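You operate a simulated robot arm through the tools that you are given. There is no shell and no other tool.

You run a simulated two-armed robot. Do the job below in one go: nothing can be reset, and whatever is moved stays where it is left.

## Task
Set both side guides to 5 cm on their scales and lock them.
Fine: the belt stands; slacken a guide's knob, slide the guide, tighten the knob again. Leave the trays where they are.
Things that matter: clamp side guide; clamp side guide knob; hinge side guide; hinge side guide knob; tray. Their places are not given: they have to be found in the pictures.

The check looks at the end state, three seconds after you hand in, the way a careful person would. Anything else that was tipped, shoved, dropped, spilled or broken makes it a failure.

## Robot
Two 7-joint arms with four-finger grippers on one trunk that stands fixed in place. Base frame: the origin is at the foot of the trunk, x ahead of it, y to its left, z up. Readings come in m, rad, newtons and seconds.
The left shoulder is at [0.04, 0.181, 1.254], the right one opposite. With the tool pointing down near the work surface each hand reaches from about 0.1 to 0.8 m from the base axis, measured 20 degrees to its own side. Payload 3.67 kg a hand.
The TCP of each hand is the grasp point between the finger pads, 0.028 m short of the fingertips. In the tool frame z runs along the fingers and y along their closing line. The gripper opens to 0.112 m; its body begins 0.073 m behind the TCP.
Orientation is that of the tool frame in the base frame, as a unit quaternion [x, y, z, w]. With the fingers straight down and closing along the base's y, the tool's x points along the base's -x, its y along +y and its z along -z.

## Interface
- The arms move only by the tool nudge_tool. It takes "left_deltas", "right_deltas" or both (then of equal length, played together; a hand with none holds still); each is a list that holds one entry, the list of rows, each a list of 7 numbers: the turn, a rotation vector about the base's x, y, z in units of 5 degrees (1.0 is 5 degrees), then the shift along the base's x, y, z in units of 25 mm (1.0 is 25 mm), then the opening, from 0 (shut) to 1 (fully open). In form: [[[rx, ry, rz, dx, dy, dz, fingers], ...]]. A call has 1 to 20 rows; each row shifts and turns the commanded pose from where the row before left it. A call with a number of a shift or a turn outside -1 to 1 is refused whole. Rows are played at 5 a second. More than 0.05 m and 0.15 rad between two rows, or a gripper value outside its range, and nothing of the call is played. A pose out of reach is approached as far as the arm can. The call stops where the force on the tool passes 40 N (or 10 N more than at its start, if that is more) or the arm is blocked; 0.2 s more then pass. Each finger travels about 0.0724 m/s and halts on what it meets, pressing with about 28 N; the grip force reading is that of the motor and also rises with nothing between the fingers. The clock runs only during rows and for 0.2 s after the last one: add rows that do not move to give the fingers time. The reply holds the time, the measured pose of the TCP, the force on the tool along the base axes, the opening and the grip force, in the units named above and with some noise, with the torque about the TCP (base axes, N m) and any sound that the robot's microphone picked up.
- Cameras (640 x 400 px; columns grow to the right, rows downward): "scene" is now at [0.0774, 0.074, 1.4809]; the picture's right is [0.71, -0.70, -0.00], its down [-0.45, -0.45, -0.77] and it looks along [0.54, 0.55, -0.63] (base axes); focal length 214 px, centre (320, 200). "left" rides on the left gripper at [0.06, 0.018, -0.104] in its tool frame; the picture's right is [-0.29, 0.96, 0.00], its down [-0.80, -0.24, -0.55] and it looks along [-0.53, -0.16, 0.83] (tool axes); focal length 234 px, centre (320, 200). "right" rides on the right gripper at [0.06, -0.018, -0.104] in its tool frame; the picture's right is [0.29, 0.96, 0.00], its down [-0.80, 0.24, -0.55] and it looks along [-0.53, 0.16, 0.83] (tool axes); focal length 234 px, centre (320, 200).
- capture(camera): a new picture of that camera. It takes no simulated time.
- slide_trunk(by): moves the trunk up (or, below 0, down) by that many m; the arms and the scene camera ride with it, the base frame stays. It gives what a move gives, with no picture.
- turn_head(pan, tilt): turns the head with the scene camera to pan (to the left, within 1.501 rad either way) and tilt (down, from -0.506 to 1.204), counted from straight ahead of the robot. It gives what a move gives.
- point_at(camera, pixels): for up to 12 pixels [column, row] of the newest picture of that camera ("zoom" is the newest enlarged one), the place [x, y, z] in the base frame of the surface seen there, good to about 0.002 m, but the place of the scene camera against the robot may be out by one fixed shift of up to 0.018 m in any direction. It takes no simulated time.
- close_up(camera, box): a new picture of the part [left, top, right, bottom] of that camera's present view, enlarged. It takes no simulated time.
- close_job(): hands the job in; it is judged then, once.

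Open the grippers and draw the arms clear of the work before you hand the job in, unless the task says otherwise.

The tools are called after ">>>" as name(argument=value, ...) on one line, values as JSON. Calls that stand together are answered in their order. nudge_tool: Moves the arms, as the interface text tells. Its arguments: {"type":"object","properties":{"left_deltas":{"type":"array"},"right_deltas":{"type":"array"}},"required":[]} The other tools are called the same way: slide_trunk (by) moves the trunk up or down; turn_head (pan, tilt) turns the head that bears the scene camera; capture (camera) takes a picture; point_at (camera, pixels) gives the place of the surface under pixels of a picture; close_up (camera, box) takes an enlarged picture of a part of a camera's view; close_job () hands the job in.

At the start:

```text
time_s: 0.0
left_position: [0.3994, 0.5418, 1.1911]
left_ee_rot: [0.0, 1.0, -0.001, 0.0]
left_ft_force: [0.1, -0.1, -0.3]
left_ft_torque: [-0.03, -0.02, 0.01]
left_opening: 0.1118
left_grip_force: 0.0
right_position: [0.4264, 0.0345, 1.114]
right_ee_rot: [0.0, 1.0, -0.001, 0.0]
right_ft_force: [-0.3, -0.1, 0.4]
right_ft_torque: [-0.01, 0.01, 0.03]
right_opening: 0.1118
right_grip_force: 0.2
trunk travel left (down, up): [-0.375, 0.139]
head pan, tilt (commanded): [0.792, 0.688]
```

scene: 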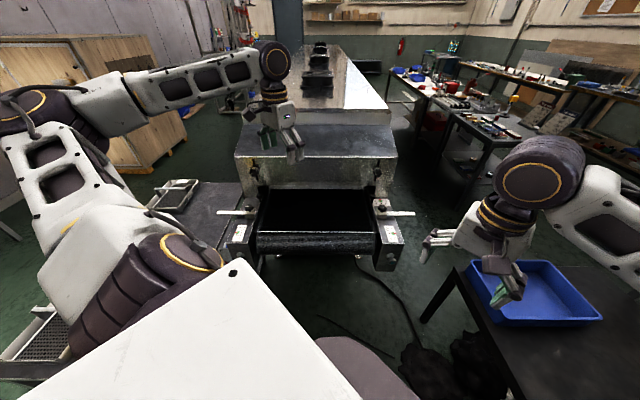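
right: 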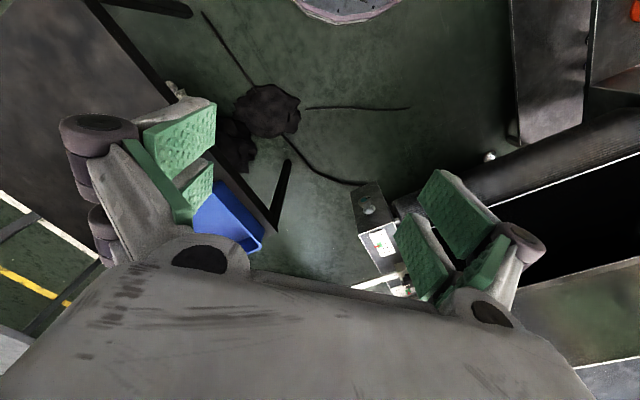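
left: 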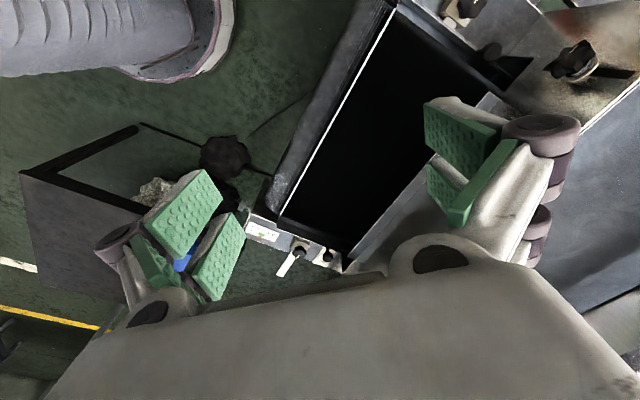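

The scene picture shows a belt machine in the middle with two side brackets at about (240,235) and (390,230), each with a bar and knob. I take enlarged views of both.

>>> close_up(camera="scene", box=[205, 150, 435, 290])

>>> close_up(camera="scene", box=[205, 190, 285, 270])

>>> close_up(camera="scene", box=[355, 190, 435, 270])

```text
2.78 times, centred on (320, 220) of scene
```

zoom: 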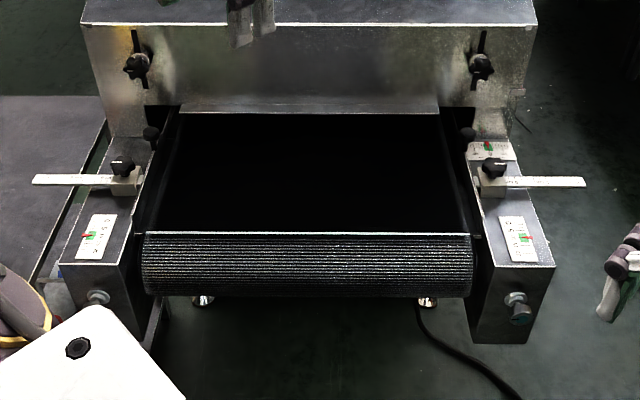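

```text
5.00 times, centred on (245, 230) of scene
```

zoom: 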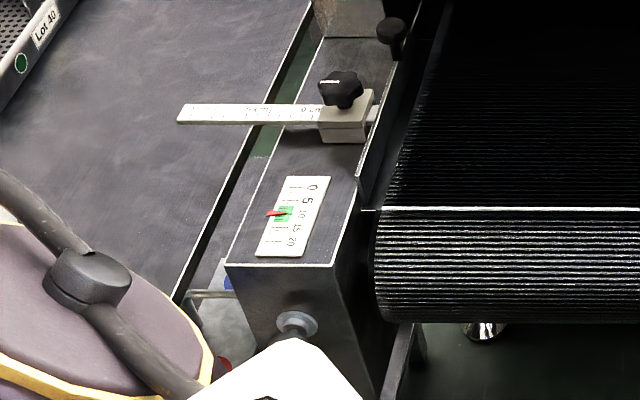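

```text
5.00 times, centred on (395, 230) of scene
```

zoom: 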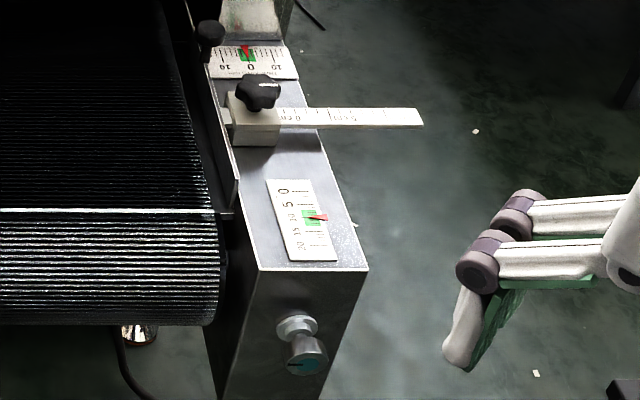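

The bars carry centimetre scales read at the clamp blocks with a black knob on top. I get the places of blocks, knobs, bars and guide blades from the last zoom (right side) and then the left one.

>>> point_at(camera="zoom", pixels=[[258, 88], [255, 130], [235, 130], [277, 130], [415, 118], [350, 117], [295, 117], [230, 190], [209, 30], [260, 262], [360, 266], [300, 355]])

>>> close_up(camera="scene", box=[370, 195, 412, 221])

```text
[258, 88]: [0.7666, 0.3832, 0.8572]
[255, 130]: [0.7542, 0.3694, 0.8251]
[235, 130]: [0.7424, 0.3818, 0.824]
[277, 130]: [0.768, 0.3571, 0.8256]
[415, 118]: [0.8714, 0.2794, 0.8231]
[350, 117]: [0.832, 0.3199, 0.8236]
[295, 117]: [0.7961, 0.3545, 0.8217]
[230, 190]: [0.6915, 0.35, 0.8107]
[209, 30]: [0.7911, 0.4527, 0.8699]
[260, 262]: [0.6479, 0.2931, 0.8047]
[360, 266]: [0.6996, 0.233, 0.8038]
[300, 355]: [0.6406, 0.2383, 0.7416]
```

```text
15.24 times, centred on (391, 208) of scene
```

zoom: 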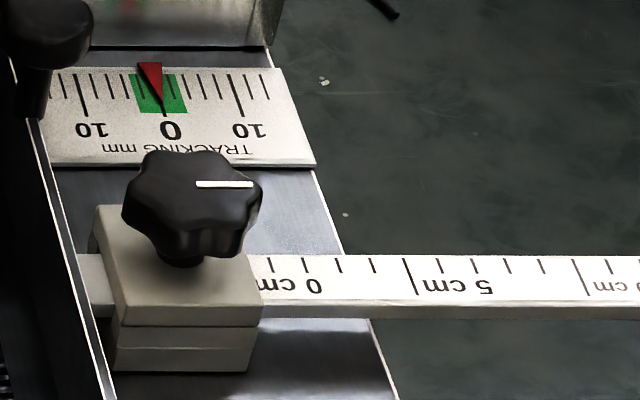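

Right side's scale: long tick at (406,275) belongs to "5 cm", the 0 tick lies close to the block edge. I zoom in on the left one and on the black posts near the guides.

>>> close_up(camera="scene", box=[215, 190, 263, 220])

>>> close_up(camera="scene", box=[360, 175, 408, 205])

>>> close_up(camera="scene", box=[235, 175, 283, 205])

>>> close_up(camera="scene", box=[130, 160, 260, 260])

```text
13.33 times, centred on (239, 205) of scene
```

zoom: 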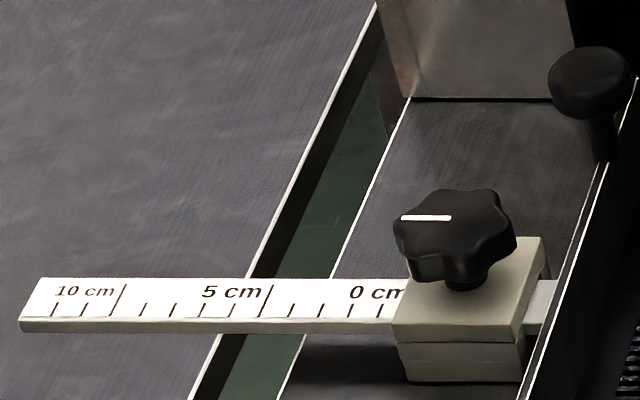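

```text
13.33 times, centred on (384, 190) of scene
```

zoom: 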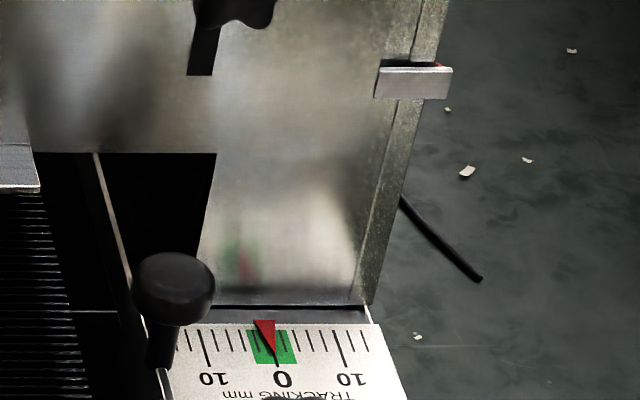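

```text
13.33 times, centred on (259, 190) of scene
```

zoom: 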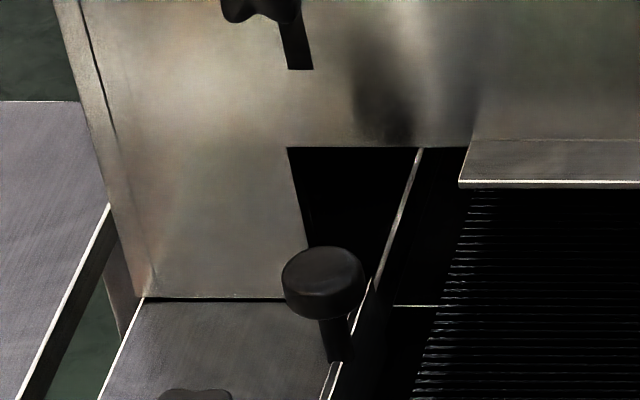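

```text
4.00 times, centred on (195, 210) of scene
```

zoom: 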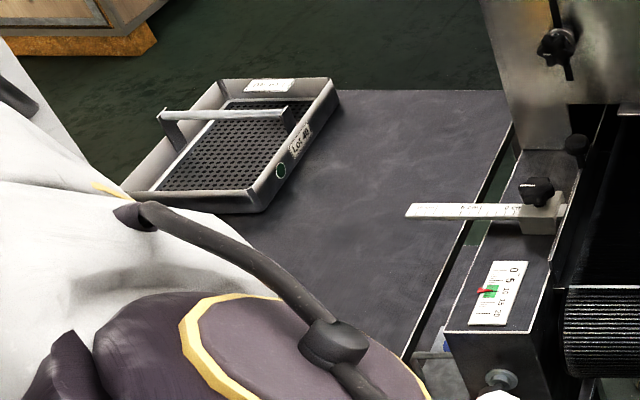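

The black posts at the guides' upstream ends are handles on the guide blades. I take the left zoom anew to get its places.

>>> close_up(camera="scene", box=[215, 190, 263, 220])

>>> point_at(camera="zoom", pixels=[[460, 230], [500, 310], [410, 330], [520, 330], [530, 255], [30, 305], [124, 300], [271, 305], [590, 75], [550, 300], [490, 80], [540, 90]])

>>> close_up(camera="scene", box=[205, 120, 435, 264])

>>> point_at(camera="zoom", pixels=[[100, 110], [130, 215], [505, 190], [520, 110], [300, 190], [135, 147], [483, 147], [130, 330], [520, 345], [185, 335], [450, 330], [110, 225]])

```text
13.33 times, centred on (239, 205) of scene
```

zoom: 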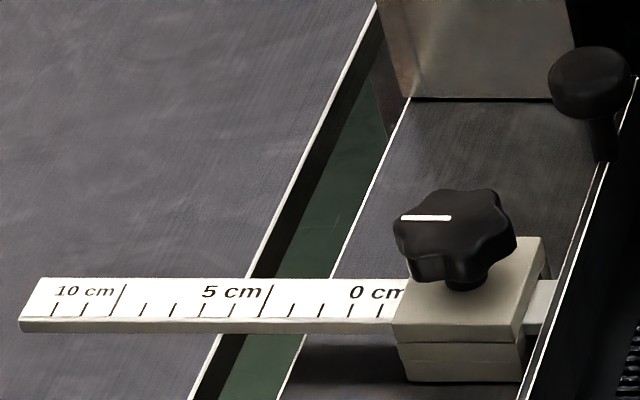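

```text
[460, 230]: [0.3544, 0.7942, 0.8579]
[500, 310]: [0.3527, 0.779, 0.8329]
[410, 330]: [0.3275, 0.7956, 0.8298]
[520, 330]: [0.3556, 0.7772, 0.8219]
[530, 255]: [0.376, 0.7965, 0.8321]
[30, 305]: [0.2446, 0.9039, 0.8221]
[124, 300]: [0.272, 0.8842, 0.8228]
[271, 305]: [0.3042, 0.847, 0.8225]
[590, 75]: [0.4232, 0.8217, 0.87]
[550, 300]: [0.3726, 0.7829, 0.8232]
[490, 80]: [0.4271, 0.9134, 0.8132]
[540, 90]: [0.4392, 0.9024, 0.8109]
```

```text
2.78 times, centred on (320, 192) of scene
```

zoom: 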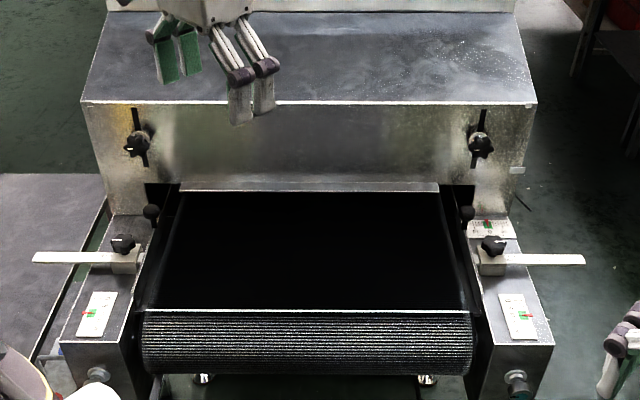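

```text
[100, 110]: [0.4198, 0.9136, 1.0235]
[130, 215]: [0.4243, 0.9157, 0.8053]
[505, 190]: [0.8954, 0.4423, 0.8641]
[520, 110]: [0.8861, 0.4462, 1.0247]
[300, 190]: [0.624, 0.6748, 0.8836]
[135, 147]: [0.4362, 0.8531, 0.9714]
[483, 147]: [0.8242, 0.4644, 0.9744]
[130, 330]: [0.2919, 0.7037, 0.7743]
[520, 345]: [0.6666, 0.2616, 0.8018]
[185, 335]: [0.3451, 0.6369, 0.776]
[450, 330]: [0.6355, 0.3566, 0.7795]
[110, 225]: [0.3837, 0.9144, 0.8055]
```

Left knob is at about (0.354, 0.794, 0.858), right one at about (0.767, 0.383, 0.857), with the lateral axis along (0.71,-0.71). I move the left hand over the left knob, staying high, and turn it 45 degrees so that its camera looks along the belt.

>>> nudge_tool(left_deltas=[[[0, 0, 0.82, -0.164, 0.9, 0, 1], [0, 0, 0.82, -0.164, 0.9, 0, 1], [0, 0, 0.82, -0.164, 0.9, 0, 1], [0, 0, 0.82, -0.164, 0.9, 0, 1], [0, 0, 0.82, -0.164, 0.9, 0, 1], [0, 0, 0.82, -0.164, 0.9, 0, 1], [0, 0, 0.82, -0.164, 0.9, 0, 1], [0, 0, 0.82, -0.164, 0.9, 0, 1], [0, 0, 0.82, -0.164, 0.9, 0, 1], [0, 0, 0.82, -0.164, 0.9, 0, 1], [0, 0, 0.82, -0.164, 0.9, 0, 1]]])

>>> capture(camera="left")

>>> capture(camera="scene")

```text
time_s: 2.4
left_position: [0.3547, 0.7923, 1.1899]
left_ee_rot: [-0.384, 0.924, 0.0, 0.0]
left_ft_force: [0.4, 0.5, -0.9]
left_ft_torque: [-0.04, 0.03, 0.02]
left_opening: 0.1121
left_grip_force: 0.1
right_position: [0.4282, 0.036, 1.1147]
right_ee_rot: [0.0, 1.0, 0.001, 0.0]
right_ft_force: [0.5, -0.5, -0.3]
right_ft_torque: [-0.02, 0.04, -0.02]
right_opening: 0.1118
right_grip_force: 0.1
trunk travel left (down, up): [-0.375, 0.139]
head pan, tilt (commanded): [0.792, 0.688]
```

```text
taken
```

left: 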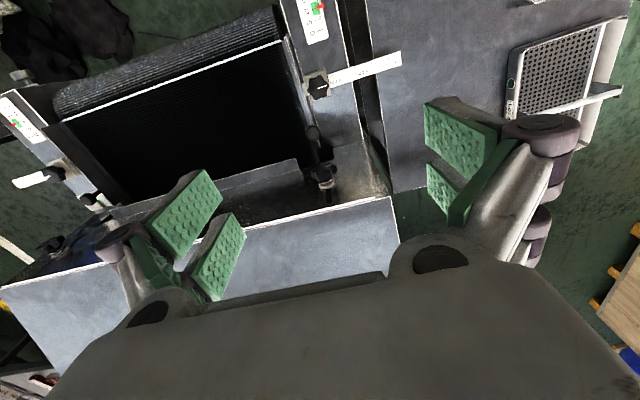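

```text
taken
```

scene: 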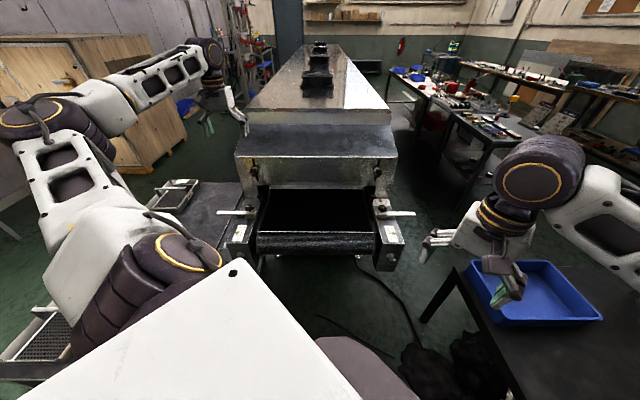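

The left camera now shows the left guide: knob at about (318,83), bar to the right of it with scale, handle post at about (313,133). I measure these and zoom in.

>>> close_up(camera="left", box=[280, 40, 410, 121])

>>> point_at(camera="left", pixels=[[318, 80], [400, 58], [350, 75], [313, 133], [480, 150], [325, 175], [326, 110], [343, 110]])

```text
4.92 times, centred on (345, 80) of left
```

zoom: 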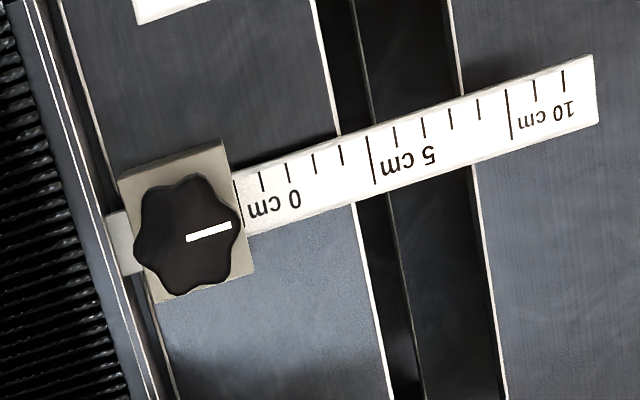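

```text
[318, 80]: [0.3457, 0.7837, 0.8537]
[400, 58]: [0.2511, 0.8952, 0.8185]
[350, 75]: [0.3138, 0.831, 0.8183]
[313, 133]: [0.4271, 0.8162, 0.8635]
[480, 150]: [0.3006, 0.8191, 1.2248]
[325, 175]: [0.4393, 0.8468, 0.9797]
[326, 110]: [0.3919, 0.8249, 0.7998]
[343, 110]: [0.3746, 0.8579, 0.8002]
```

The close-up suggests the long 0 tick lies right at the block's outer edge, so the left guide reads about 0 now. I measure knob centre and block edges in this zoom.

>>> point_at(camera="zoom", pixels=[[187, 240], [160, 240], [210, 228], [372, 165], [508, 120], [237, 195], [590, 60], [595, 120], [225, 143], [130, 240], [165, 300], [250, 268]])

```text
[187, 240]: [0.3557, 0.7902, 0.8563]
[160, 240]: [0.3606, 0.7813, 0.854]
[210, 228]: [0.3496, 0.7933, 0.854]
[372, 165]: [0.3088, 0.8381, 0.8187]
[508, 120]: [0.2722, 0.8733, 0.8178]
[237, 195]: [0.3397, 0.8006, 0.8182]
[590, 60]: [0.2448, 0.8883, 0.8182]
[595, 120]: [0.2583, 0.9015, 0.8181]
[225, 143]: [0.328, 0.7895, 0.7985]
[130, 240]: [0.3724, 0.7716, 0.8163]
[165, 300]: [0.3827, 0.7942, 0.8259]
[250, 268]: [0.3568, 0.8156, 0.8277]
```

Knob centre is about (0.356, 0.790, 0.856). I take a stronger enlargement of the block edge and 0 tick.

>>> close_up(camera="left", box=[304, 60, 364, 98])

>>> close_up(camera="left", box=[295, 95, 345, 150])

```text
10.53 times, centred on (334, 79) of left
```

zoom: 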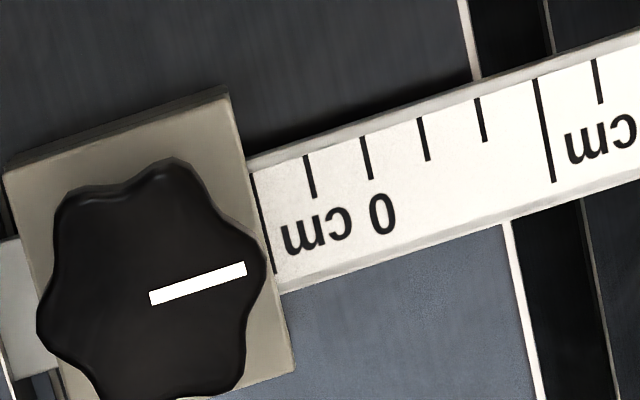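

```text
7.27 times, centred on (320, 122) of left
```

zoom: 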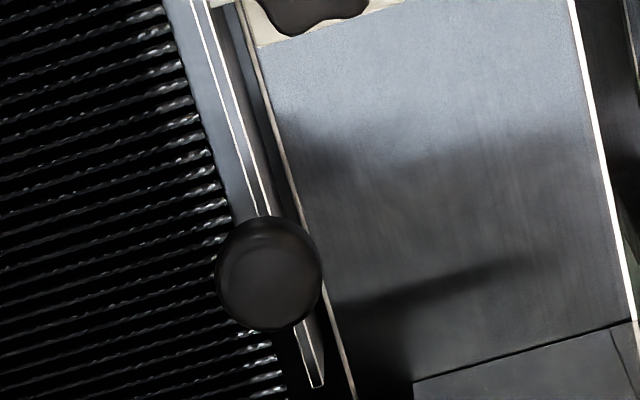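

The 0 tick sits at the block's edge to within about 1 mm, so both guides likely need a 5 cm inward slide. Before gripping, I test how far the left wrist can turn about the vertical by rotating in free space.

>>> nudge_tool(left_deltas=[[[0, 0, 1, 0, 0, 0, 1], [0, 0, 1, 0, 0, 0, 1], [0, 0, 1, 0, 0, 0, 1], [0, 0, 1, 0, 0, 0, 1], [0, 0, 1, 0, 0, 0, 1], [0, 0, 1, 0, 0, 0, 1], [0, 0, 1, 0, 0, 0, 1], [0, 0, 1, 0, 0, 0, 1], [0, 0, 1, 0, 0, 0, 1], [0, 0, 1, 0, 0, 0, 1], [0, 0, 1, 0, 0, 0, 1], [0, 0, 1, 0, 0, 0, 1], [0, 0, 1, 0, 0, 0, 1], [0, 0, 1, 0, 0, 0, 1], [0, 0, 1, 0, 0, 0, 1], [0, 0, 1, 0, 0, 0, 1], [0, 0, 1, 0, 0, 0, 1], [0, 0, 1, 0, 0, 0, 1], [0, 0, 1, 0, 0, 0, 1], [0, 0, 1, 0, 0, 0, 1]]])

```text
time_s: 6.6
left_position: [0.3552, 0.7891, 1.1915]
left_ee_rot: [0.954, -0.299, 0.0, 0.0]
left_ft_force: [-0.3, -0.8, 0.0]
left_ft_torque: [0.01, -0.01, 0.01]
left_opening: 0.1121
left_grip_force: 0.0
right_position: [0.4263, 0.0345, 1.1145]
right_ee_rot: [0.0, 1.0, 0.001, 0.0]
right_ft_force: [-0.5, -0.4, -0.6]
right_ft_torque: [0.02, 0.01, 0.0]
right_opening: 0.1121
right_grip_force: 0.1
trunk travel left (down, up): [-0.375, 0.139]
head pan, tilt (commanded): [0.792, 0.688]
```

Turned to 145 degrees without trouble. I turn back, going 100 degrees per call, to test the other side down to about -55 degrees.

>>> nudge_tool(left_deltas=[[[0, 0, -1, 0, 0, 0, 1], [0, 0, -1, 0, 0, 0, 1], [0, 0, -1, 0, 0, 0, 1], [0, 0, -1, 0, 0, 0, 1], [0, 0, -1, 0, 0, 0, 1], [0, 0, -1, 0, 0, 0, 1], [0, 0, -1, 0, 0, 0, 1], [0, 0, -1, 0, 0, 0, 1], [0, 0, -1, 0, 0, 0, 1], [0, 0, -1, 0, 0, 0, 1], [0, 0, -1, 0, 0, 0, 1], [0, 0, -1, 0, 0, 0, 1], [0, 0, -1, 0, 0, 0, 1], [0, 0, -1, 0, 0, 0, 1], [0, 0, -1, 0, 0, 0, 1], [0, 0, -1, 0, 0, 0, 1], [0, 0, -1, 0, 0, 0, 1], [0, 0, -1, 0, 0, 0, 1], [0, 0, -1, 0, 0, 0, 1], [0, 0, -1, 0, 0, 0, 1]]])

>>> nudge_tool(left_deltas=[[[0, 0, -1, 0, 0, 0, 1], [0, 0, -1, 0, 0, 0, 1], [0, 0, -1, 0, 0, 0, 1], [0, 0, -1, 0, 0, 0, 1], [0, 0, -1, 0, 0, 0, 1], [0, 0, -1, 0, 0, 0, 1], [0, 0, -1, 0, 0, 0, 1], [0, 0, -1, 0, 0, 0, 1], [0, 0, -1, 0, 0, 0, 1], [0, 0, -1, 0, 0, 0, 1], [0, 0, -1, 0, 0, 0, 1], [0, 0, -1, 0, 0, 0, 1], [0, 0, -1, 0, 0, 0, 1], [0, 0, -1, 0, 0, 0, 1], [0, 0, -1, 0, 0, 0, 1], [0, 0, -1, 0, 0, 0, 1], [0, 0, -1, 0, 0, 0, 1], [0, 0, -1, 0, 0, 0, 1], [0, 0, -1, 0, 0, 0, 1], [0, 0, -1, 0, 0, 0, 1]]])

```text
time_s: 10.8
left_position: [0.3559, 0.7887, 1.1912]
left_ee_rot: [-0.382, 0.924, -0.001, -0.001]
left_ft_force: [0.7, -1.0, 0.3]
left_ft_torque: [0.01, 0.0, 0.0]
left_opening: 0.1121
left_grip_force: 0.1
right_position: [0.4268, 0.0347, 1.1153]
right_ee_rot: [0.0, 1.0, 0.0, 0.0]
right_ft_force: [0.0, 0.2, 0.4]
right_ft_torque: [-0.05, 0.01, -0.03]
right_opening: 0.112
right_grip_force: 0.0
trunk travel left (down, up): [-0.375, 0.139]
head pan, tilt (commanded): [0.792, 0.688]
```

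```text
time_s: 15.0
left_position: [0.3557, 0.7882, 1.1907]
left_ee_rot: [0.461, 0.887, 0.0, -0.001]
left_ft_force: [-0.1, 0.1, -0.1]
left_ft_torque: [-0.03, 0.03, 0.0]
left_opening: 0.1121
left_grip_force: 0.1
right_position: [0.4265, 0.0351, 1.1153]
right_ee_rot: [0.0, 1.0, -0.001, 0.0]
right_ft_force: [0.6, -0.3, -0.7]
right_ft_torque: [0.02, 0.0, 0.05]
right_opening: 0.1119
right_grip_force: 0.0
trunk travel left (down, up): [-0.375, 0.139]
head pan, tilt (commanded): [0.792, 0.688]
```

Range of at least -55 to +145 degrees is free. I look at the hand's fingers in an enlarged scene view to judge their size before descending.

>>> close_up(camera="scene", box=[185, 60, 275, 150])

>>> close_up(camera="scene", box=[400, 180, 560, 320])

```text
4.44 times, centred on (230, 105) of scene
```

zoom: 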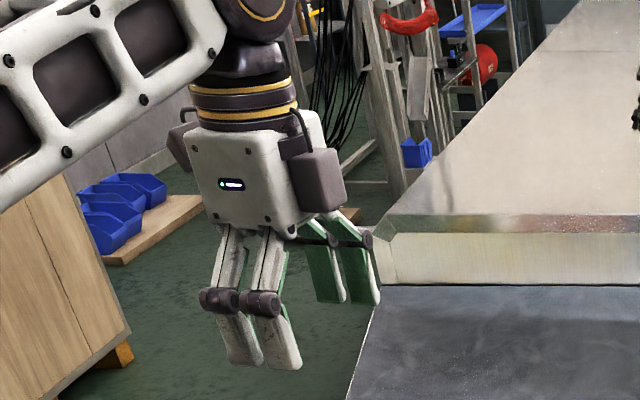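

```text
2.86 times, centred on (480, 250) of scene
```

zoom: 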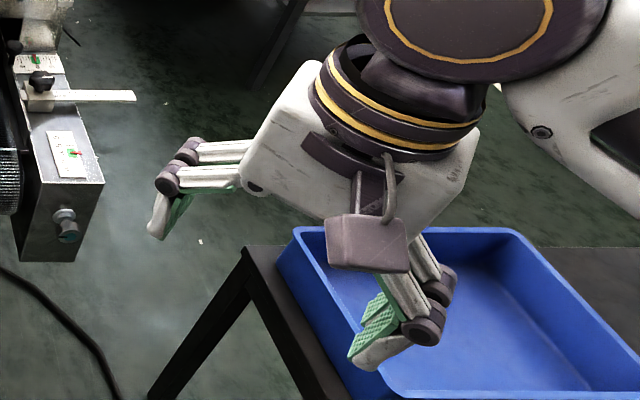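

The fingers have knuckles about 5 cm above the tips and a wide palm box; there is room around the knob. I turn to yaw 15 degrees (fingers across two lobe pairs, clear of the post) and descend to z about 0.98, closing to about 0.067 m.

>>> nudge_tool(left_deltas=[[[0, 0, 1, 0, 0, -0.6, 0.6], [0, 0, 1, 0, 0, -0.6, 0.6], [0, 0, 1, 0, 0, -0.6, 0.6], [0, 0, 1, 0, 0, -0.6, 0.6], [0, 0, 1, 0, 0, -0.6, 0.6], [0, 0, 1, 0, 0, -0.6, 0.6], [0, 0, 1, 0, 0, -0.6, 0.6], [0, 0, 1, 0, 0, -0.6, 0.6], [0, 0, 1, 0, 0, -0.6, 0.6], [0, 0, 1, 0, 0, -0.6, 0.6], [0, 0, 1, 0, 0, -0.6, 0.6], [0, 0, 1, 0, 0, -0.6, 0.6], [0, 0, 1, 0, 0, -0.6, 0.6], [0, 0, 1, 0, 0.05, -0.6, 0.6]]])

>>> capture(camera="left")

>>> close_up(camera="scene", box=[185, 110, 285, 230])

```text
time_s: 18.0
left_position: [0.3555, 0.7902, 0.9809]
left_ee_rot: [-0.132, 0.991, 0.0, 0.001]
left_ft_force: [0.3, 0.0, 0.0]
left_ft_torque: [0.02, 0.0, 0.01]
left_opening: 0.0672
left_grip_force: 0.1
right_position: [0.4277, 0.0348, 1.1145]
right_ee_rot: [0.001, 1.0, 0.0, 0.0]
right_ft_force: [0.1, 0.4, -0.3]
right_ft_torque: [-0.01, -0.02, 0.01]
right_opening: 0.1118
right_grip_force: 0.1
trunk travel left (down, up): [-0.375, 0.139]
head pan, tilt (commanded): [0.792, 0.688]
```

```text
taken
```

left: 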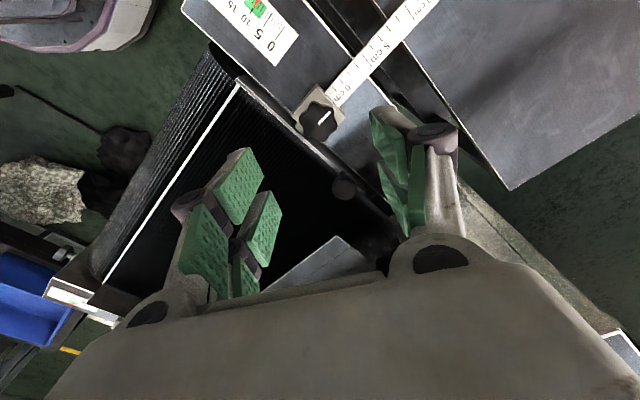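

```text
3.33 times, centred on (235, 170) of scene
```

zoom: 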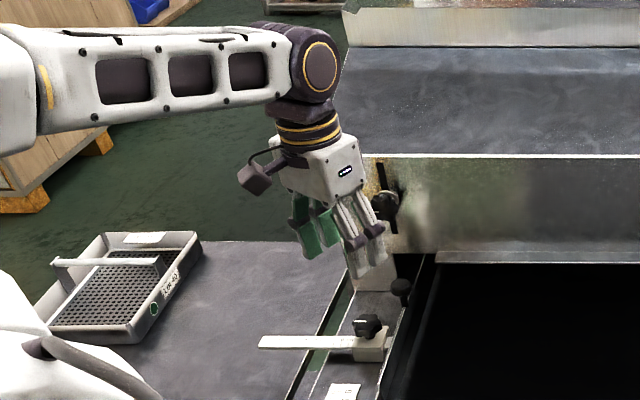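

Knob is at (320,118) in the left view. I measure the knob's outline and the post at this closer range.

>>> close_up(camera="left", box=[285, 70, 375, 210])

>>> point_at(camera="left", pixels=[[320, 119], [309, 119], [331, 119], [320, 108], [320, 131], [315, 92], [344, 186], [360, 100], [432, 135], [445, 190]])

```text
2.86 times, centred on (330, 140) of left
```

zoom: 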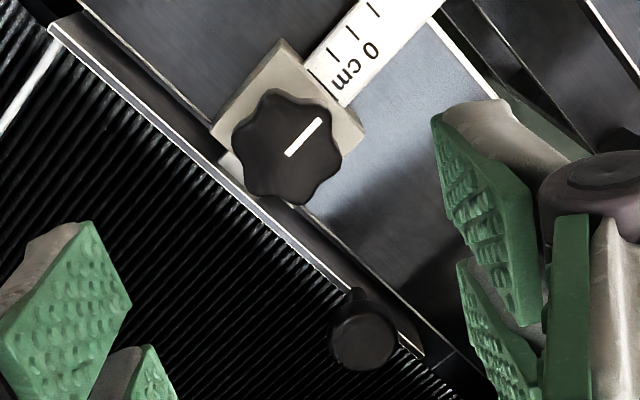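

```text
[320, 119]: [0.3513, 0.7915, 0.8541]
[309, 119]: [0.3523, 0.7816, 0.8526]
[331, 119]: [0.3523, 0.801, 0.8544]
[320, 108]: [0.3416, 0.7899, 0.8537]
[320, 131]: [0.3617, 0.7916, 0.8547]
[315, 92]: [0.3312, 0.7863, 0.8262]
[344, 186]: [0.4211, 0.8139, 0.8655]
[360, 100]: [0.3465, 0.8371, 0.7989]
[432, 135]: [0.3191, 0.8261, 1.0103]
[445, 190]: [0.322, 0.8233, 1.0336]
```

Knob centre comes out near (0.354, 0.790), top at 0.8545, block top at 0.826. I check the guide blade's top height before lowering the fingers.

>>> point_at(camera="zoom", pixels=[[100, 72], [150, 117], [220, 190], [300, 265], [200, 140], [110, 70], [330, 300], [365, 330], [250, 120], [350, 120], [230, 165], [287, 148]])

```text
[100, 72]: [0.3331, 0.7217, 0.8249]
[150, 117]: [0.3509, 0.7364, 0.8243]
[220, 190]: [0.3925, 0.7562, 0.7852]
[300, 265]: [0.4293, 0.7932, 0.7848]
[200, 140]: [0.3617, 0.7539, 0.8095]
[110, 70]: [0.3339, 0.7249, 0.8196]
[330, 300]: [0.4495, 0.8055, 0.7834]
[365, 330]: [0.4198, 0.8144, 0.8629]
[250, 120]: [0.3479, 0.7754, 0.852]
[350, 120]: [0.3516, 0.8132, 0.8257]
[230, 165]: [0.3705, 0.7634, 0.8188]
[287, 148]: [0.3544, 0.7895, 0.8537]
```

Blade top is at 0.8245, so tips at 0.833 clear it. I descend to z about 0.89 and look.

>>> nudge_tool(left_deltas=[[[0, 0, 0, -0.04, -0.03, -0.91, 0.58], [0, 0, 0, 0, 0, -0.91, 0.58], [0, 0, 0, 0, 0, -0.91, 0.58], [0, 0, 0, 0, 0, -0.91, 0.58], [0, 0, 0, 0, 0, 0, 0.58]]])

>>> capture(camera="left")

>>> close_up(camera="scene", box=[205, 140, 285, 230])

```text
time_s: 19.2
left_position: [0.351, 0.7872, 0.8896]
left_ee_rot: [-0.131, 0.991, 0.0, 0.0]
left_ft_force: [0.8, 0.2, 0.2]
left_ft_torque: [-0.03, -0.02, -0.03]
left_opening: 0.0649
left_grip_force: 0.1
right_position: [0.4275, 0.0347, 1.1152]
right_ee_rot: [0.0, 1.0, 0.0, -0.001]
right_ft_force: [1.2, -0.3, 1.2]
right_ft_torque: [0.01, 0.02, -0.06]
right_opening: 0.112
right_grip_force: 0.1
trunk travel left (down, up): [-0.375, 0.139]
head pan, tilt (commanded): [0.792, 0.688]
```

```text
taken
```

left: 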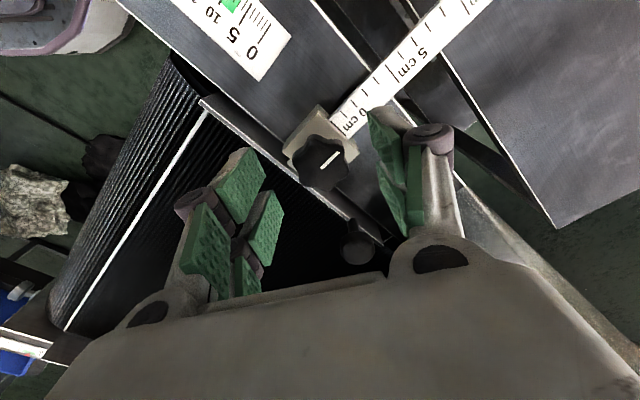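

```text
4.44 times, centred on (245, 185) of scene
```

zoom: 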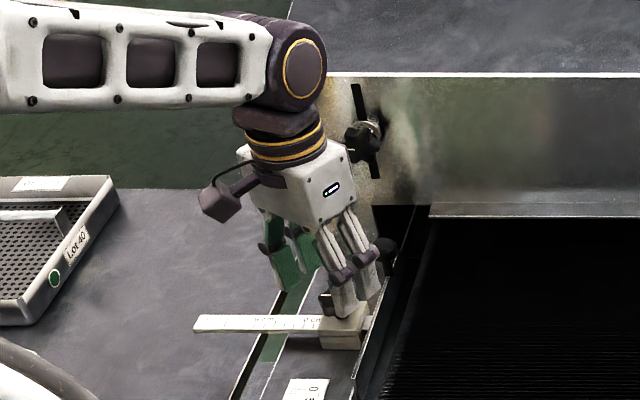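

The knob centre shows at (320,162), exactly where the tool axis falls at that depth, so it is centred. I lower 28 mm and keep the fingers open.

>>> nudge_tool(left_deltas=[[[0, 0, 0, 0, 0, -0.38, 0.58], [0, 0, 0, 0, 0, -0.38, 0.58], [0, 0, 0, 0, 0, -0.38, 0.58], [0, 0, 0, 0, 0, 0, 0.58]]])

>>> capture(camera="left")

>>> close_up(camera="scene", box=[215, 165, 275, 225])

```text
time_s: 20.2
left_position: [0.3537, 0.7889, 0.8602]
left_ee_rot: [-0.132, 0.991, 0.0, 0.0]
left_ft_force: [-0.4, 0.0, -0.2]
left_ft_torque: [0.01, 0.02, 0.01]
left_opening: 0.0649
left_grip_force: 0.1
right_position: [0.4274, 0.0347, 1.1154]
right_ee_rot: [-0.001, 1.0, -0.001, 0.0]
right_ft_force: [0.3, 0.4, 0.2]
right_ft_torque: [0.03, 0.02, -0.01]
right_opening: 0.112
right_grip_force: 0.1
trunk travel left (down, up): [-0.375, 0.139]
head pan, tilt (commanded): [0.792, 0.688]
```

```text
taken
```

left: 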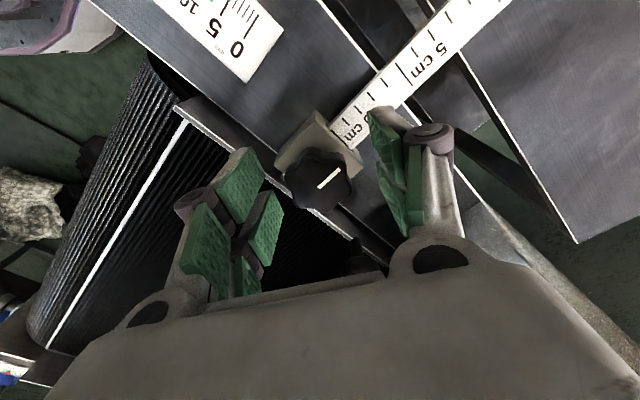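

```text
6.67 times, centred on (245, 195) of scene
```

zoom: 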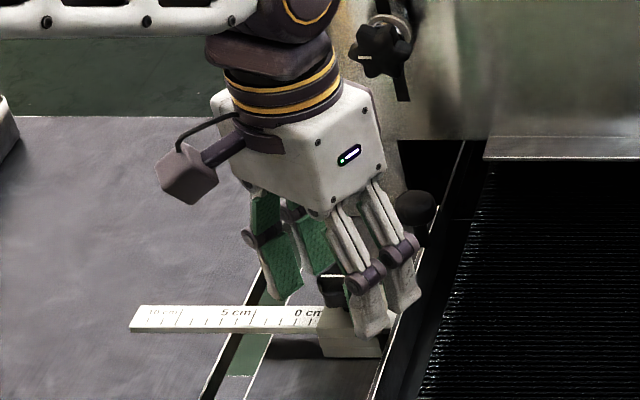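

The fingers straddle the knob without contact. I close on it.

>>> nudge_tool(left_deltas=[[[0, 0, 0, 0, 0, 0, 0.3], [0, 0, 0, 0, 0, 0, 0.2], [0, 0, 0, 0, 0, 0, 0.1], [0, 0, 0, 0, 0, 0, 0.1]]])

>>> capture(camera="left")

```text
time_s: 21.2
left_position: [0.3541, 0.7878, 0.8612]
left_ee_rot: [-0.13, 0.991, -0.001, -0.001]
left_ft_force: [1.0, -8.5, -3.5]
left_ft_torque: [-0.23, -0.18, -0.01]
left_opening: 0.0345
left_grip_force: 45.1
right_position: [0.4268, 0.0348, 1.114]
right_ee_rot: [0.0, 1.0, 0.0, 0.0]
right_ft_force: [0.6, -0.1, -0.1]
right_ft_torque: [-0.02, 0.0, -0.01]
right_opening: 0.1118
right_grip_force: 0.1
trunk travel left (down, up): [-0.375, 0.139]
head pan, tilt (commanded): [0.792, 0.688]
```

```text
taken
```

left: 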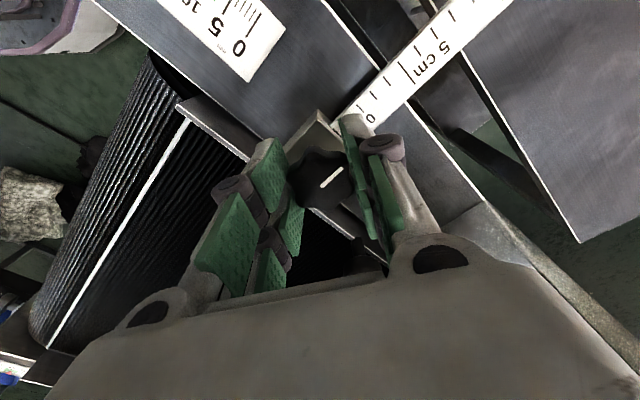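

Gripped at 34.5 mm across the lobe pairs. I turn counterclockwise by 30 degrees and read the torque.

>>> nudge_tool(left_deltas=[[[0, 0, 0.6, 0, 0, 0, 0.1], [0, 0, 0.6, 0, 0, 0, 0.1], [0, 0, 0.6, 0, 0, 0, 0.1], [0, 0, 0.6, 0, 0, 0, 0.1], [0, 0, 0.6, 0, 0, 0, 0.1], [0, 0, 0.6, 0, 0, 0, 0.1], [0, 0, 0.6, 0, 0, 0, 0.1], [0, 0, 0.6, 0, 0, 0, 0.1], [0, 0, 0.6, 0, 0, 0, 0.1], [0, 0, 0.6, 0, 0, 0, 0.1]]])

>>> close_up(camera="left", box=[220, 80, 420, 280])

```text
time_s: 23.4
left_position: [0.3567, 0.7878, 0.861]
left_ee_rot: [-0.382, 0.924, -0.001, 0.0]
left_ft_force: [6.7, -23.8, -10.1]
left_ft_torque: [-0.85, 0.37, -0.07]
left_opening: 0.0338
left_grip_force: 45.4
right_position: [0.4276, 0.033, 1.1149]
right_ee_rot: [0.0, 1.0, 0.0, -0.001]
right_ft_force: [-0.2, 0.1, 0.7]
right_ft_torque: [0.04, 0.01, 0.01]
right_opening: 0.112
right_grip_force: 0.0
trunk travel left (down, up): [-0.375, 0.139]
head pan, tilt (commanded): [0.792, 0.688]
```

```text
2.00 times, centred on (320, 180) of left
```

zoom: 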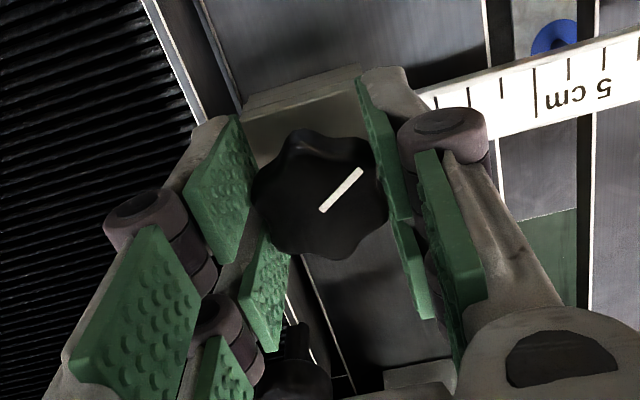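

The knob turned with the hand (white line kept its place in the grip). A side force of -24 N in y has built up, so I ease the hand 1.5 mm to -y and look at the reading.

>>> nudge_tool(left_deltas=[[[0, 0, 0, 0, -0.06, 0, 0.1], [0, 0, 0, 0, 0, 0, 0.1]]])

```text
time_s: 24.0
left_position: [0.3569, 0.7879, 0.8616]
left_ee_rot: [-0.383, 0.924, 0.001, 0.0]
left_ft_force: [9.0, -19.3, -11.1]
left_ft_torque: [-0.45, -0.1, -0.02]
left_opening: 0.0339
left_grip_force: 45.3
right_position: [0.4299, 0.0337, 1.1135]
right_ee_rot: [0.0, 1.0, 0.0, -0.001]
right_ft_force: [0.6, 0.3, 0.2]
right_ft_torque: [0.01, 0.02, -0.02]
right_opening: 0.1118
right_grip_force: 0.0
trunk travel left (down, up): [-0.375, 0.139]
head pan, tilt (commanded): [0.792, 0.688]
```

Pressing is mainly along the closing line (towards the belt). I ease the hand a further 3 mm that way.

>>> nudge_tool(left_deltas=[[[0, 0, 0, 0.05, -0.125, 0, 0.1], [0, 0, 0, 0, 0, 0, 0.1], [0, 0, 0, 0, 0, 0, 0.1]]])

```text
time_s: 24.8
left_position: [0.3551, 0.7874, 0.8633]
left_ee_rot: [-0.384, 0.923, 0.001, 0.001]
left_ft_force: [10.3, -0.2, -9.6]
left_ft_torque: [0.18, -0.05, 0.04]
left_opening: 0.0338
left_grip_force: 44.8
right_position: [0.4296, 0.0357, 1.1144]
right_ee_rot: [0.0, 1.0, -0.001, -0.001]
right_ft_force: [1.2, 0.2, -0.8]
right_ft_torque: [0.02, -0.01, -0.01]
right_opening: 0.1121
right_grip_force: 0.1
trunk travel left (down, up): [-0.375, 0.139]
head pan, tilt (commanded): [0.792, 0.688]
```

Side force is gone. I go on turning counterclockwise another 30 degrees with a slight +x easing.

>>> nudge_tool(left_deltas=[[[0, 0, 0.6, 0.05, 0, -0.02, 0.1], [0, 0, 0.6, 0, 0, -0.02, 0.1], [0, 0, 0.6, 0, 0, 0, 0.1], [0, 0, 0.6, 0, 0, 0, 0.1], [0, 0, 0.6, 0, 0, 0, 0.1], [0, 0, 0.6, 0, 0, 0, 0.1], [0, 0, 0.6, 0, 0, 0, 0.1], [0, 0, 0.6, 0, 0, 0, 0.1], [0, 0, 0.6, 0, 0, 0, 0.1], [0, 0, 0.6, 0, 0, 0, 0.1]]])

>>> close_up(camera="left", box=[220, 80, 420, 280])

>>> close_up(camera="scene", box=[215, 165, 275, 225])

```text
time_s: 27.0
left_position: [0.3563, 0.7871, 0.8603]
left_ee_rot: [-0.611, 0.792, -0.001, 0.001]
left_ft_force: [9.1, 20.2, 13.4]
left_ft_torque: [0.45, -0.04, -0.02]
left_opening: 0.0337
left_grip_force: 45.4
right_position: [0.4272, 0.0354, 1.1148]
right_ee_rot: [0.0, 1.0, 0.001, 0.0]
right_ft_force: [0.2, -0.3, -0.5]
right_ft_torque: [-0.03, 0.02, -0.01]
right_opening: 0.1123
right_grip_force: 0.1
trunk travel left (down, up): [-0.375, 0.139]
head pan, tilt (commanded): [0.792, 0.688]
```

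```text
2.00 times, centred on (320, 180) of left
```

zoom: 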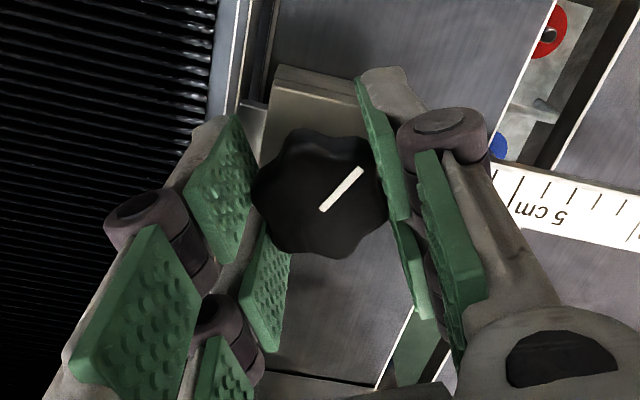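

```text
6.67 times, centred on (245, 195) of scene
```

zoom: 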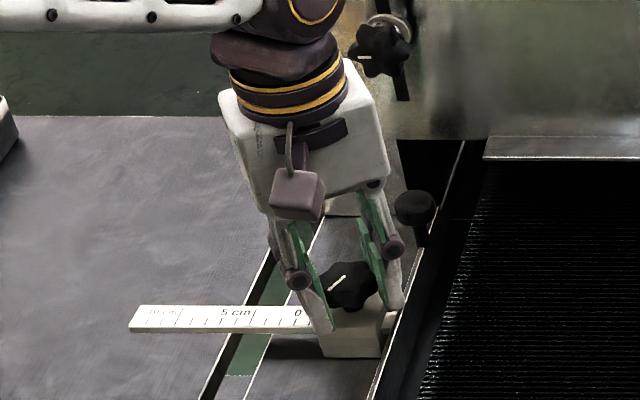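

60 degrees turned, knob follows. I ease the side force (+y, +z) and turn another 60 degrees to yaw 135.

>>> nudge_tool(left_deltas=[[[0, 0, 0, 0.04, 0.09, 0.02, 0.1], [0, 0, 0.8, 0, 0, 0, 0.1], [0, 0, 0.8, 0, 0, 0, 0.1], [0, 0, 0.8, 0, 0, 0, 0.1], [0, 0, 0.8, 0, 0, 0, 0.1], [0, 0, 0.8, 0, 0, 0, 0.1], [0, 0, 0.8, 0, 0, 0, 0.1], [0, 0, 0.8, 0, 0, 0, 0.1]]])

```text
time_s: 28.8
left_position: [0.3577, 0.7875, 0.8616]
left_ee_rot: [0.783, -0.622, 0.0, 0.0]
left_ft_force: [6.4, 9.3, 7.9]
left_ft_torque: [0.14, -0.05, -0.7]
left_opening: 0.0337
left_grip_force: 45.1
right_position: [0.427, 0.035, 1.1148]
right_ee_rot: [0.0, 1.0, 0.0, 0.0]
right_ft_force: [0.3, 0.8, -1.0]
right_ft_torque: [0.0, 0.01, -0.02]
right_opening: 0.1121
right_grip_force: 0.1
trunk travel left (down, up): [-0.375, 0.139]
head pan, tilt (commanded): [0.792, 0.688]
```

Torque about z rose to -0.7 N m at about 88 degrees of turn, so the knob seems to reach its slack end stop. I look.

>>> close_up(camera="left", box=[220, 80, 420, 280])

>>> close_up(camera="scene", box=[215, 165, 275, 225])

```text
2.00 times, centred on (320, 180) of left
```

zoom: 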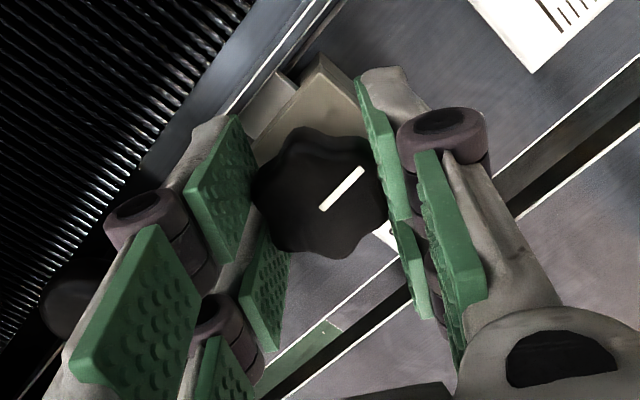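

```text
6.67 times, centred on (245, 195) of scene
```

zoom: 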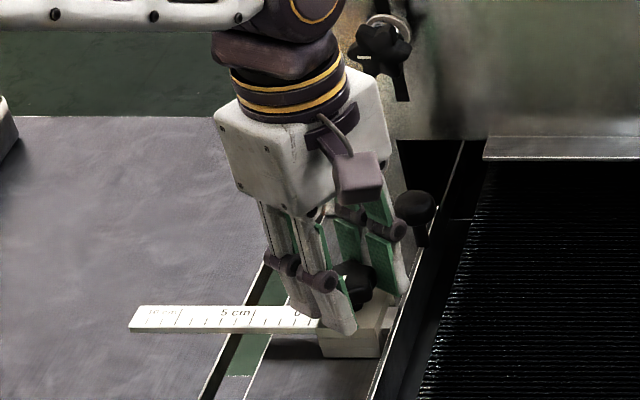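

The force stayed a pure torque, so it is the knob's end stop at about 90 degrees (white line now along the belt). I open only slightly (post is near the outer finger) and lift straight up.

>>> nudge_tool(left_deltas=[[[0, 0, 0, 0, 0, 0, 0.37], [0, 0, 0, 0, 0, 0, 0.37], [0, 0, 0, 0, 0, 0.5, 0.37], [0, 0, 0, 0, 0, 0.8, 0.37], [0, 0, 0, 0, 0, 1, 0.37], [0, 0, 0, 0, 0, 1, 0.37], [0, 0, 0, 0, 0, 1, 0.37]]])

>>> capture(camera="left")

>>> close_up(camera="scene", box=[205, 145, 285, 235])

```text
time_s: 30.4
left_position: [0.3562, 0.7874, 0.9703]
left_ee_rot: [0.783, -0.622, 0.0, 0.0]
left_ft_force: [-1.0, 0.4, 0.2]
left_ft_torque: [0.02, -0.02, 0.02]
left_opening: 0.0412
left_grip_force: 0.0
right_position: [0.4279, 0.0344, 1.1151]
right_ee_rot: [0.0, 1.0, 0.0, 0.0]
right_ft_force: [-0.4, -0.5, 0.4]
right_ft_torque: [0.01, -0.02, 0.0]
right_opening: 0.1119
right_grip_force: 0.0
trunk travel left (down, up): [-0.375, 0.139]
head pan, tilt (commanded): [0.792, 0.688]
```

```text
taken
```

left: 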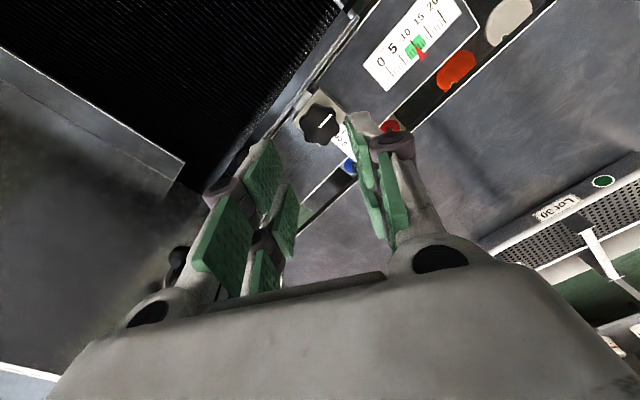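

```text
4.44 times, centred on (245, 190) of scene
```

zoom: 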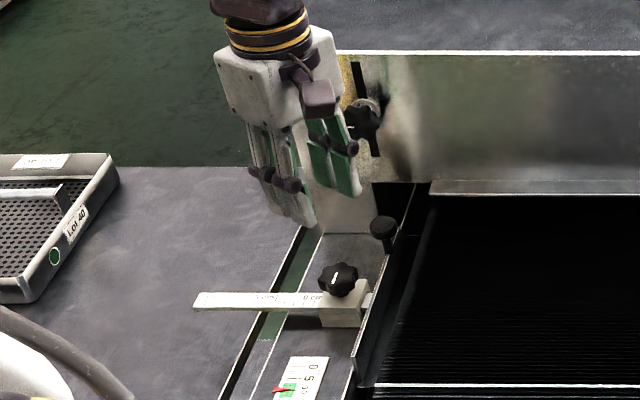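

The knob's white line has turned 90 degrees. I now move outward over the bar at yaw 135 (fingers closing across the bar) at z 0.97.

>>> nudge_tool(left_deltas=[[[0, 0, 0.914, -0.478, 0.493, 0, 0.45], [0, 0, 0.914, -0.478, 0.493, 0, 0.45], [0, 0, 0.914, -0.478, 0.493, 0, 0.45], [0, 0, 0.914, -0.478, 0.493, 0, 0.45], [0, 0, 0.914, -0.478, 0.493, 0, 0.45], [0, 0, 0.914, -0.478, 0.493, 0, 0.45], [0, 0, 0.914, -0.478, 0.493, 0, 0.45], [0, 0, 0, 0, 0, 0, 0.45]]])

>>> capture(camera="left")

```text
time_s: 32.2
left_position: [0.2745, 0.8743, 0.9699]
left_ee_rot: [0.924, -0.382, 0.0, -0.001]
left_ft_force: [0.6, -0.4, -0.7]
left_ft_torque: [0.0, -0.03, 0.01]
left_opening: 0.0502
left_grip_force: 0.2
right_position: [0.4278, 0.0334, 1.1141]
right_ee_rot: [0.0, 1.0, 0.0, -0.001]
right_ft_force: [0.4, 0.1, -0.6]
right_ft_torque: [0.03, 0.01, 0.02]
right_opening: 0.1122
right_grip_force: 0.1
trunk travel left (down, up): [-0.375, 0.139]
head pan, tilt (commanded): [0.792, 0.688]
```

```text
taken
```

left: 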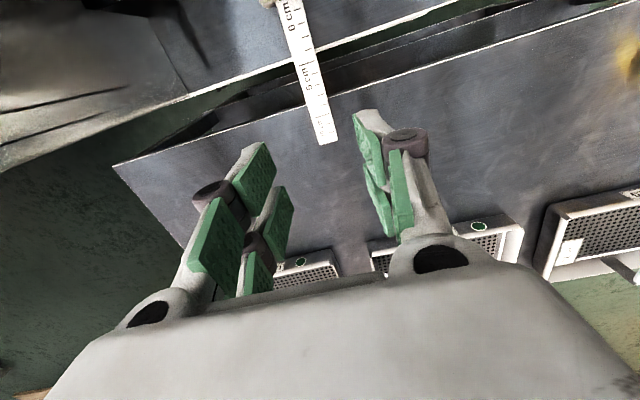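

The bar end shows at (328,142), trays lie further out near (305,265) and (480,240). I measure the bar, the table and the trays' heights.

>>> point_at(camera="left", pixels=[[317, 140], [336, 138], [310, 95], [330, 130], [400, 60], [350, 200], [310, 262], [470, 230], [480, 250], [620, 260], [270, 30], [303, 60]])

>>> close_up(camera="left", box=[250, 0, 350, 150])

```text
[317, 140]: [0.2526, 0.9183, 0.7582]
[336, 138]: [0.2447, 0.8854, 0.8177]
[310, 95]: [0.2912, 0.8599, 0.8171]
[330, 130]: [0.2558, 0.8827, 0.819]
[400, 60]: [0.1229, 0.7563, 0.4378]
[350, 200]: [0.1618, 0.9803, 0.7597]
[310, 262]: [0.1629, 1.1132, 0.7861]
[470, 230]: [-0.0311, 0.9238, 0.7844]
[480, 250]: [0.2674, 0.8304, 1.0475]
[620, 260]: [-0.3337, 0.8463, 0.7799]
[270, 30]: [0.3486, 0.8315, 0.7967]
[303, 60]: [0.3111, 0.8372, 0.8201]
```

```text
2.67 times, centred on (300, 75) of left
```

zoom: 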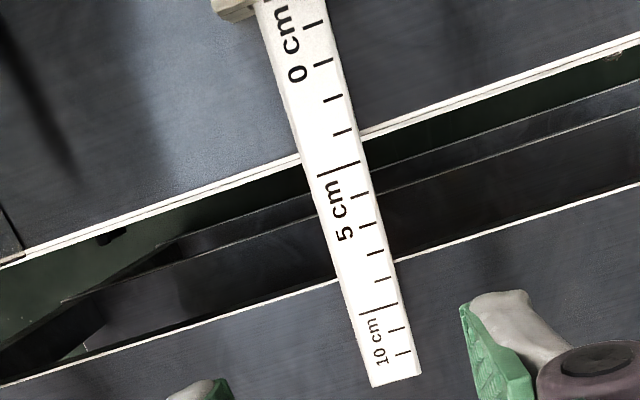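

Table top is at 0.759, far below the bar, and trays are well away. I measure the bar's edges for centring.

>>> point_at(camera="zoom", pixels=[[348, 300], [392, 285], [372, 378], [414, 370], [318, 176], [358, 164], [360, 312], [398, 307], [295, 100], [330, 90]])

```text
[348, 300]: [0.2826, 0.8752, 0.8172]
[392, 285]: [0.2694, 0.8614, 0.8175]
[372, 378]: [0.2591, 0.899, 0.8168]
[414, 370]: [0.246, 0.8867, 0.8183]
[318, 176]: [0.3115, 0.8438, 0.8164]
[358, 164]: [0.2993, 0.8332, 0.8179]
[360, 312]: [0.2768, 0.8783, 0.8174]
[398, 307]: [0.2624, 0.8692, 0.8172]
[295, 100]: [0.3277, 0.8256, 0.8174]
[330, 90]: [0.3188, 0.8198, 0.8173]
```

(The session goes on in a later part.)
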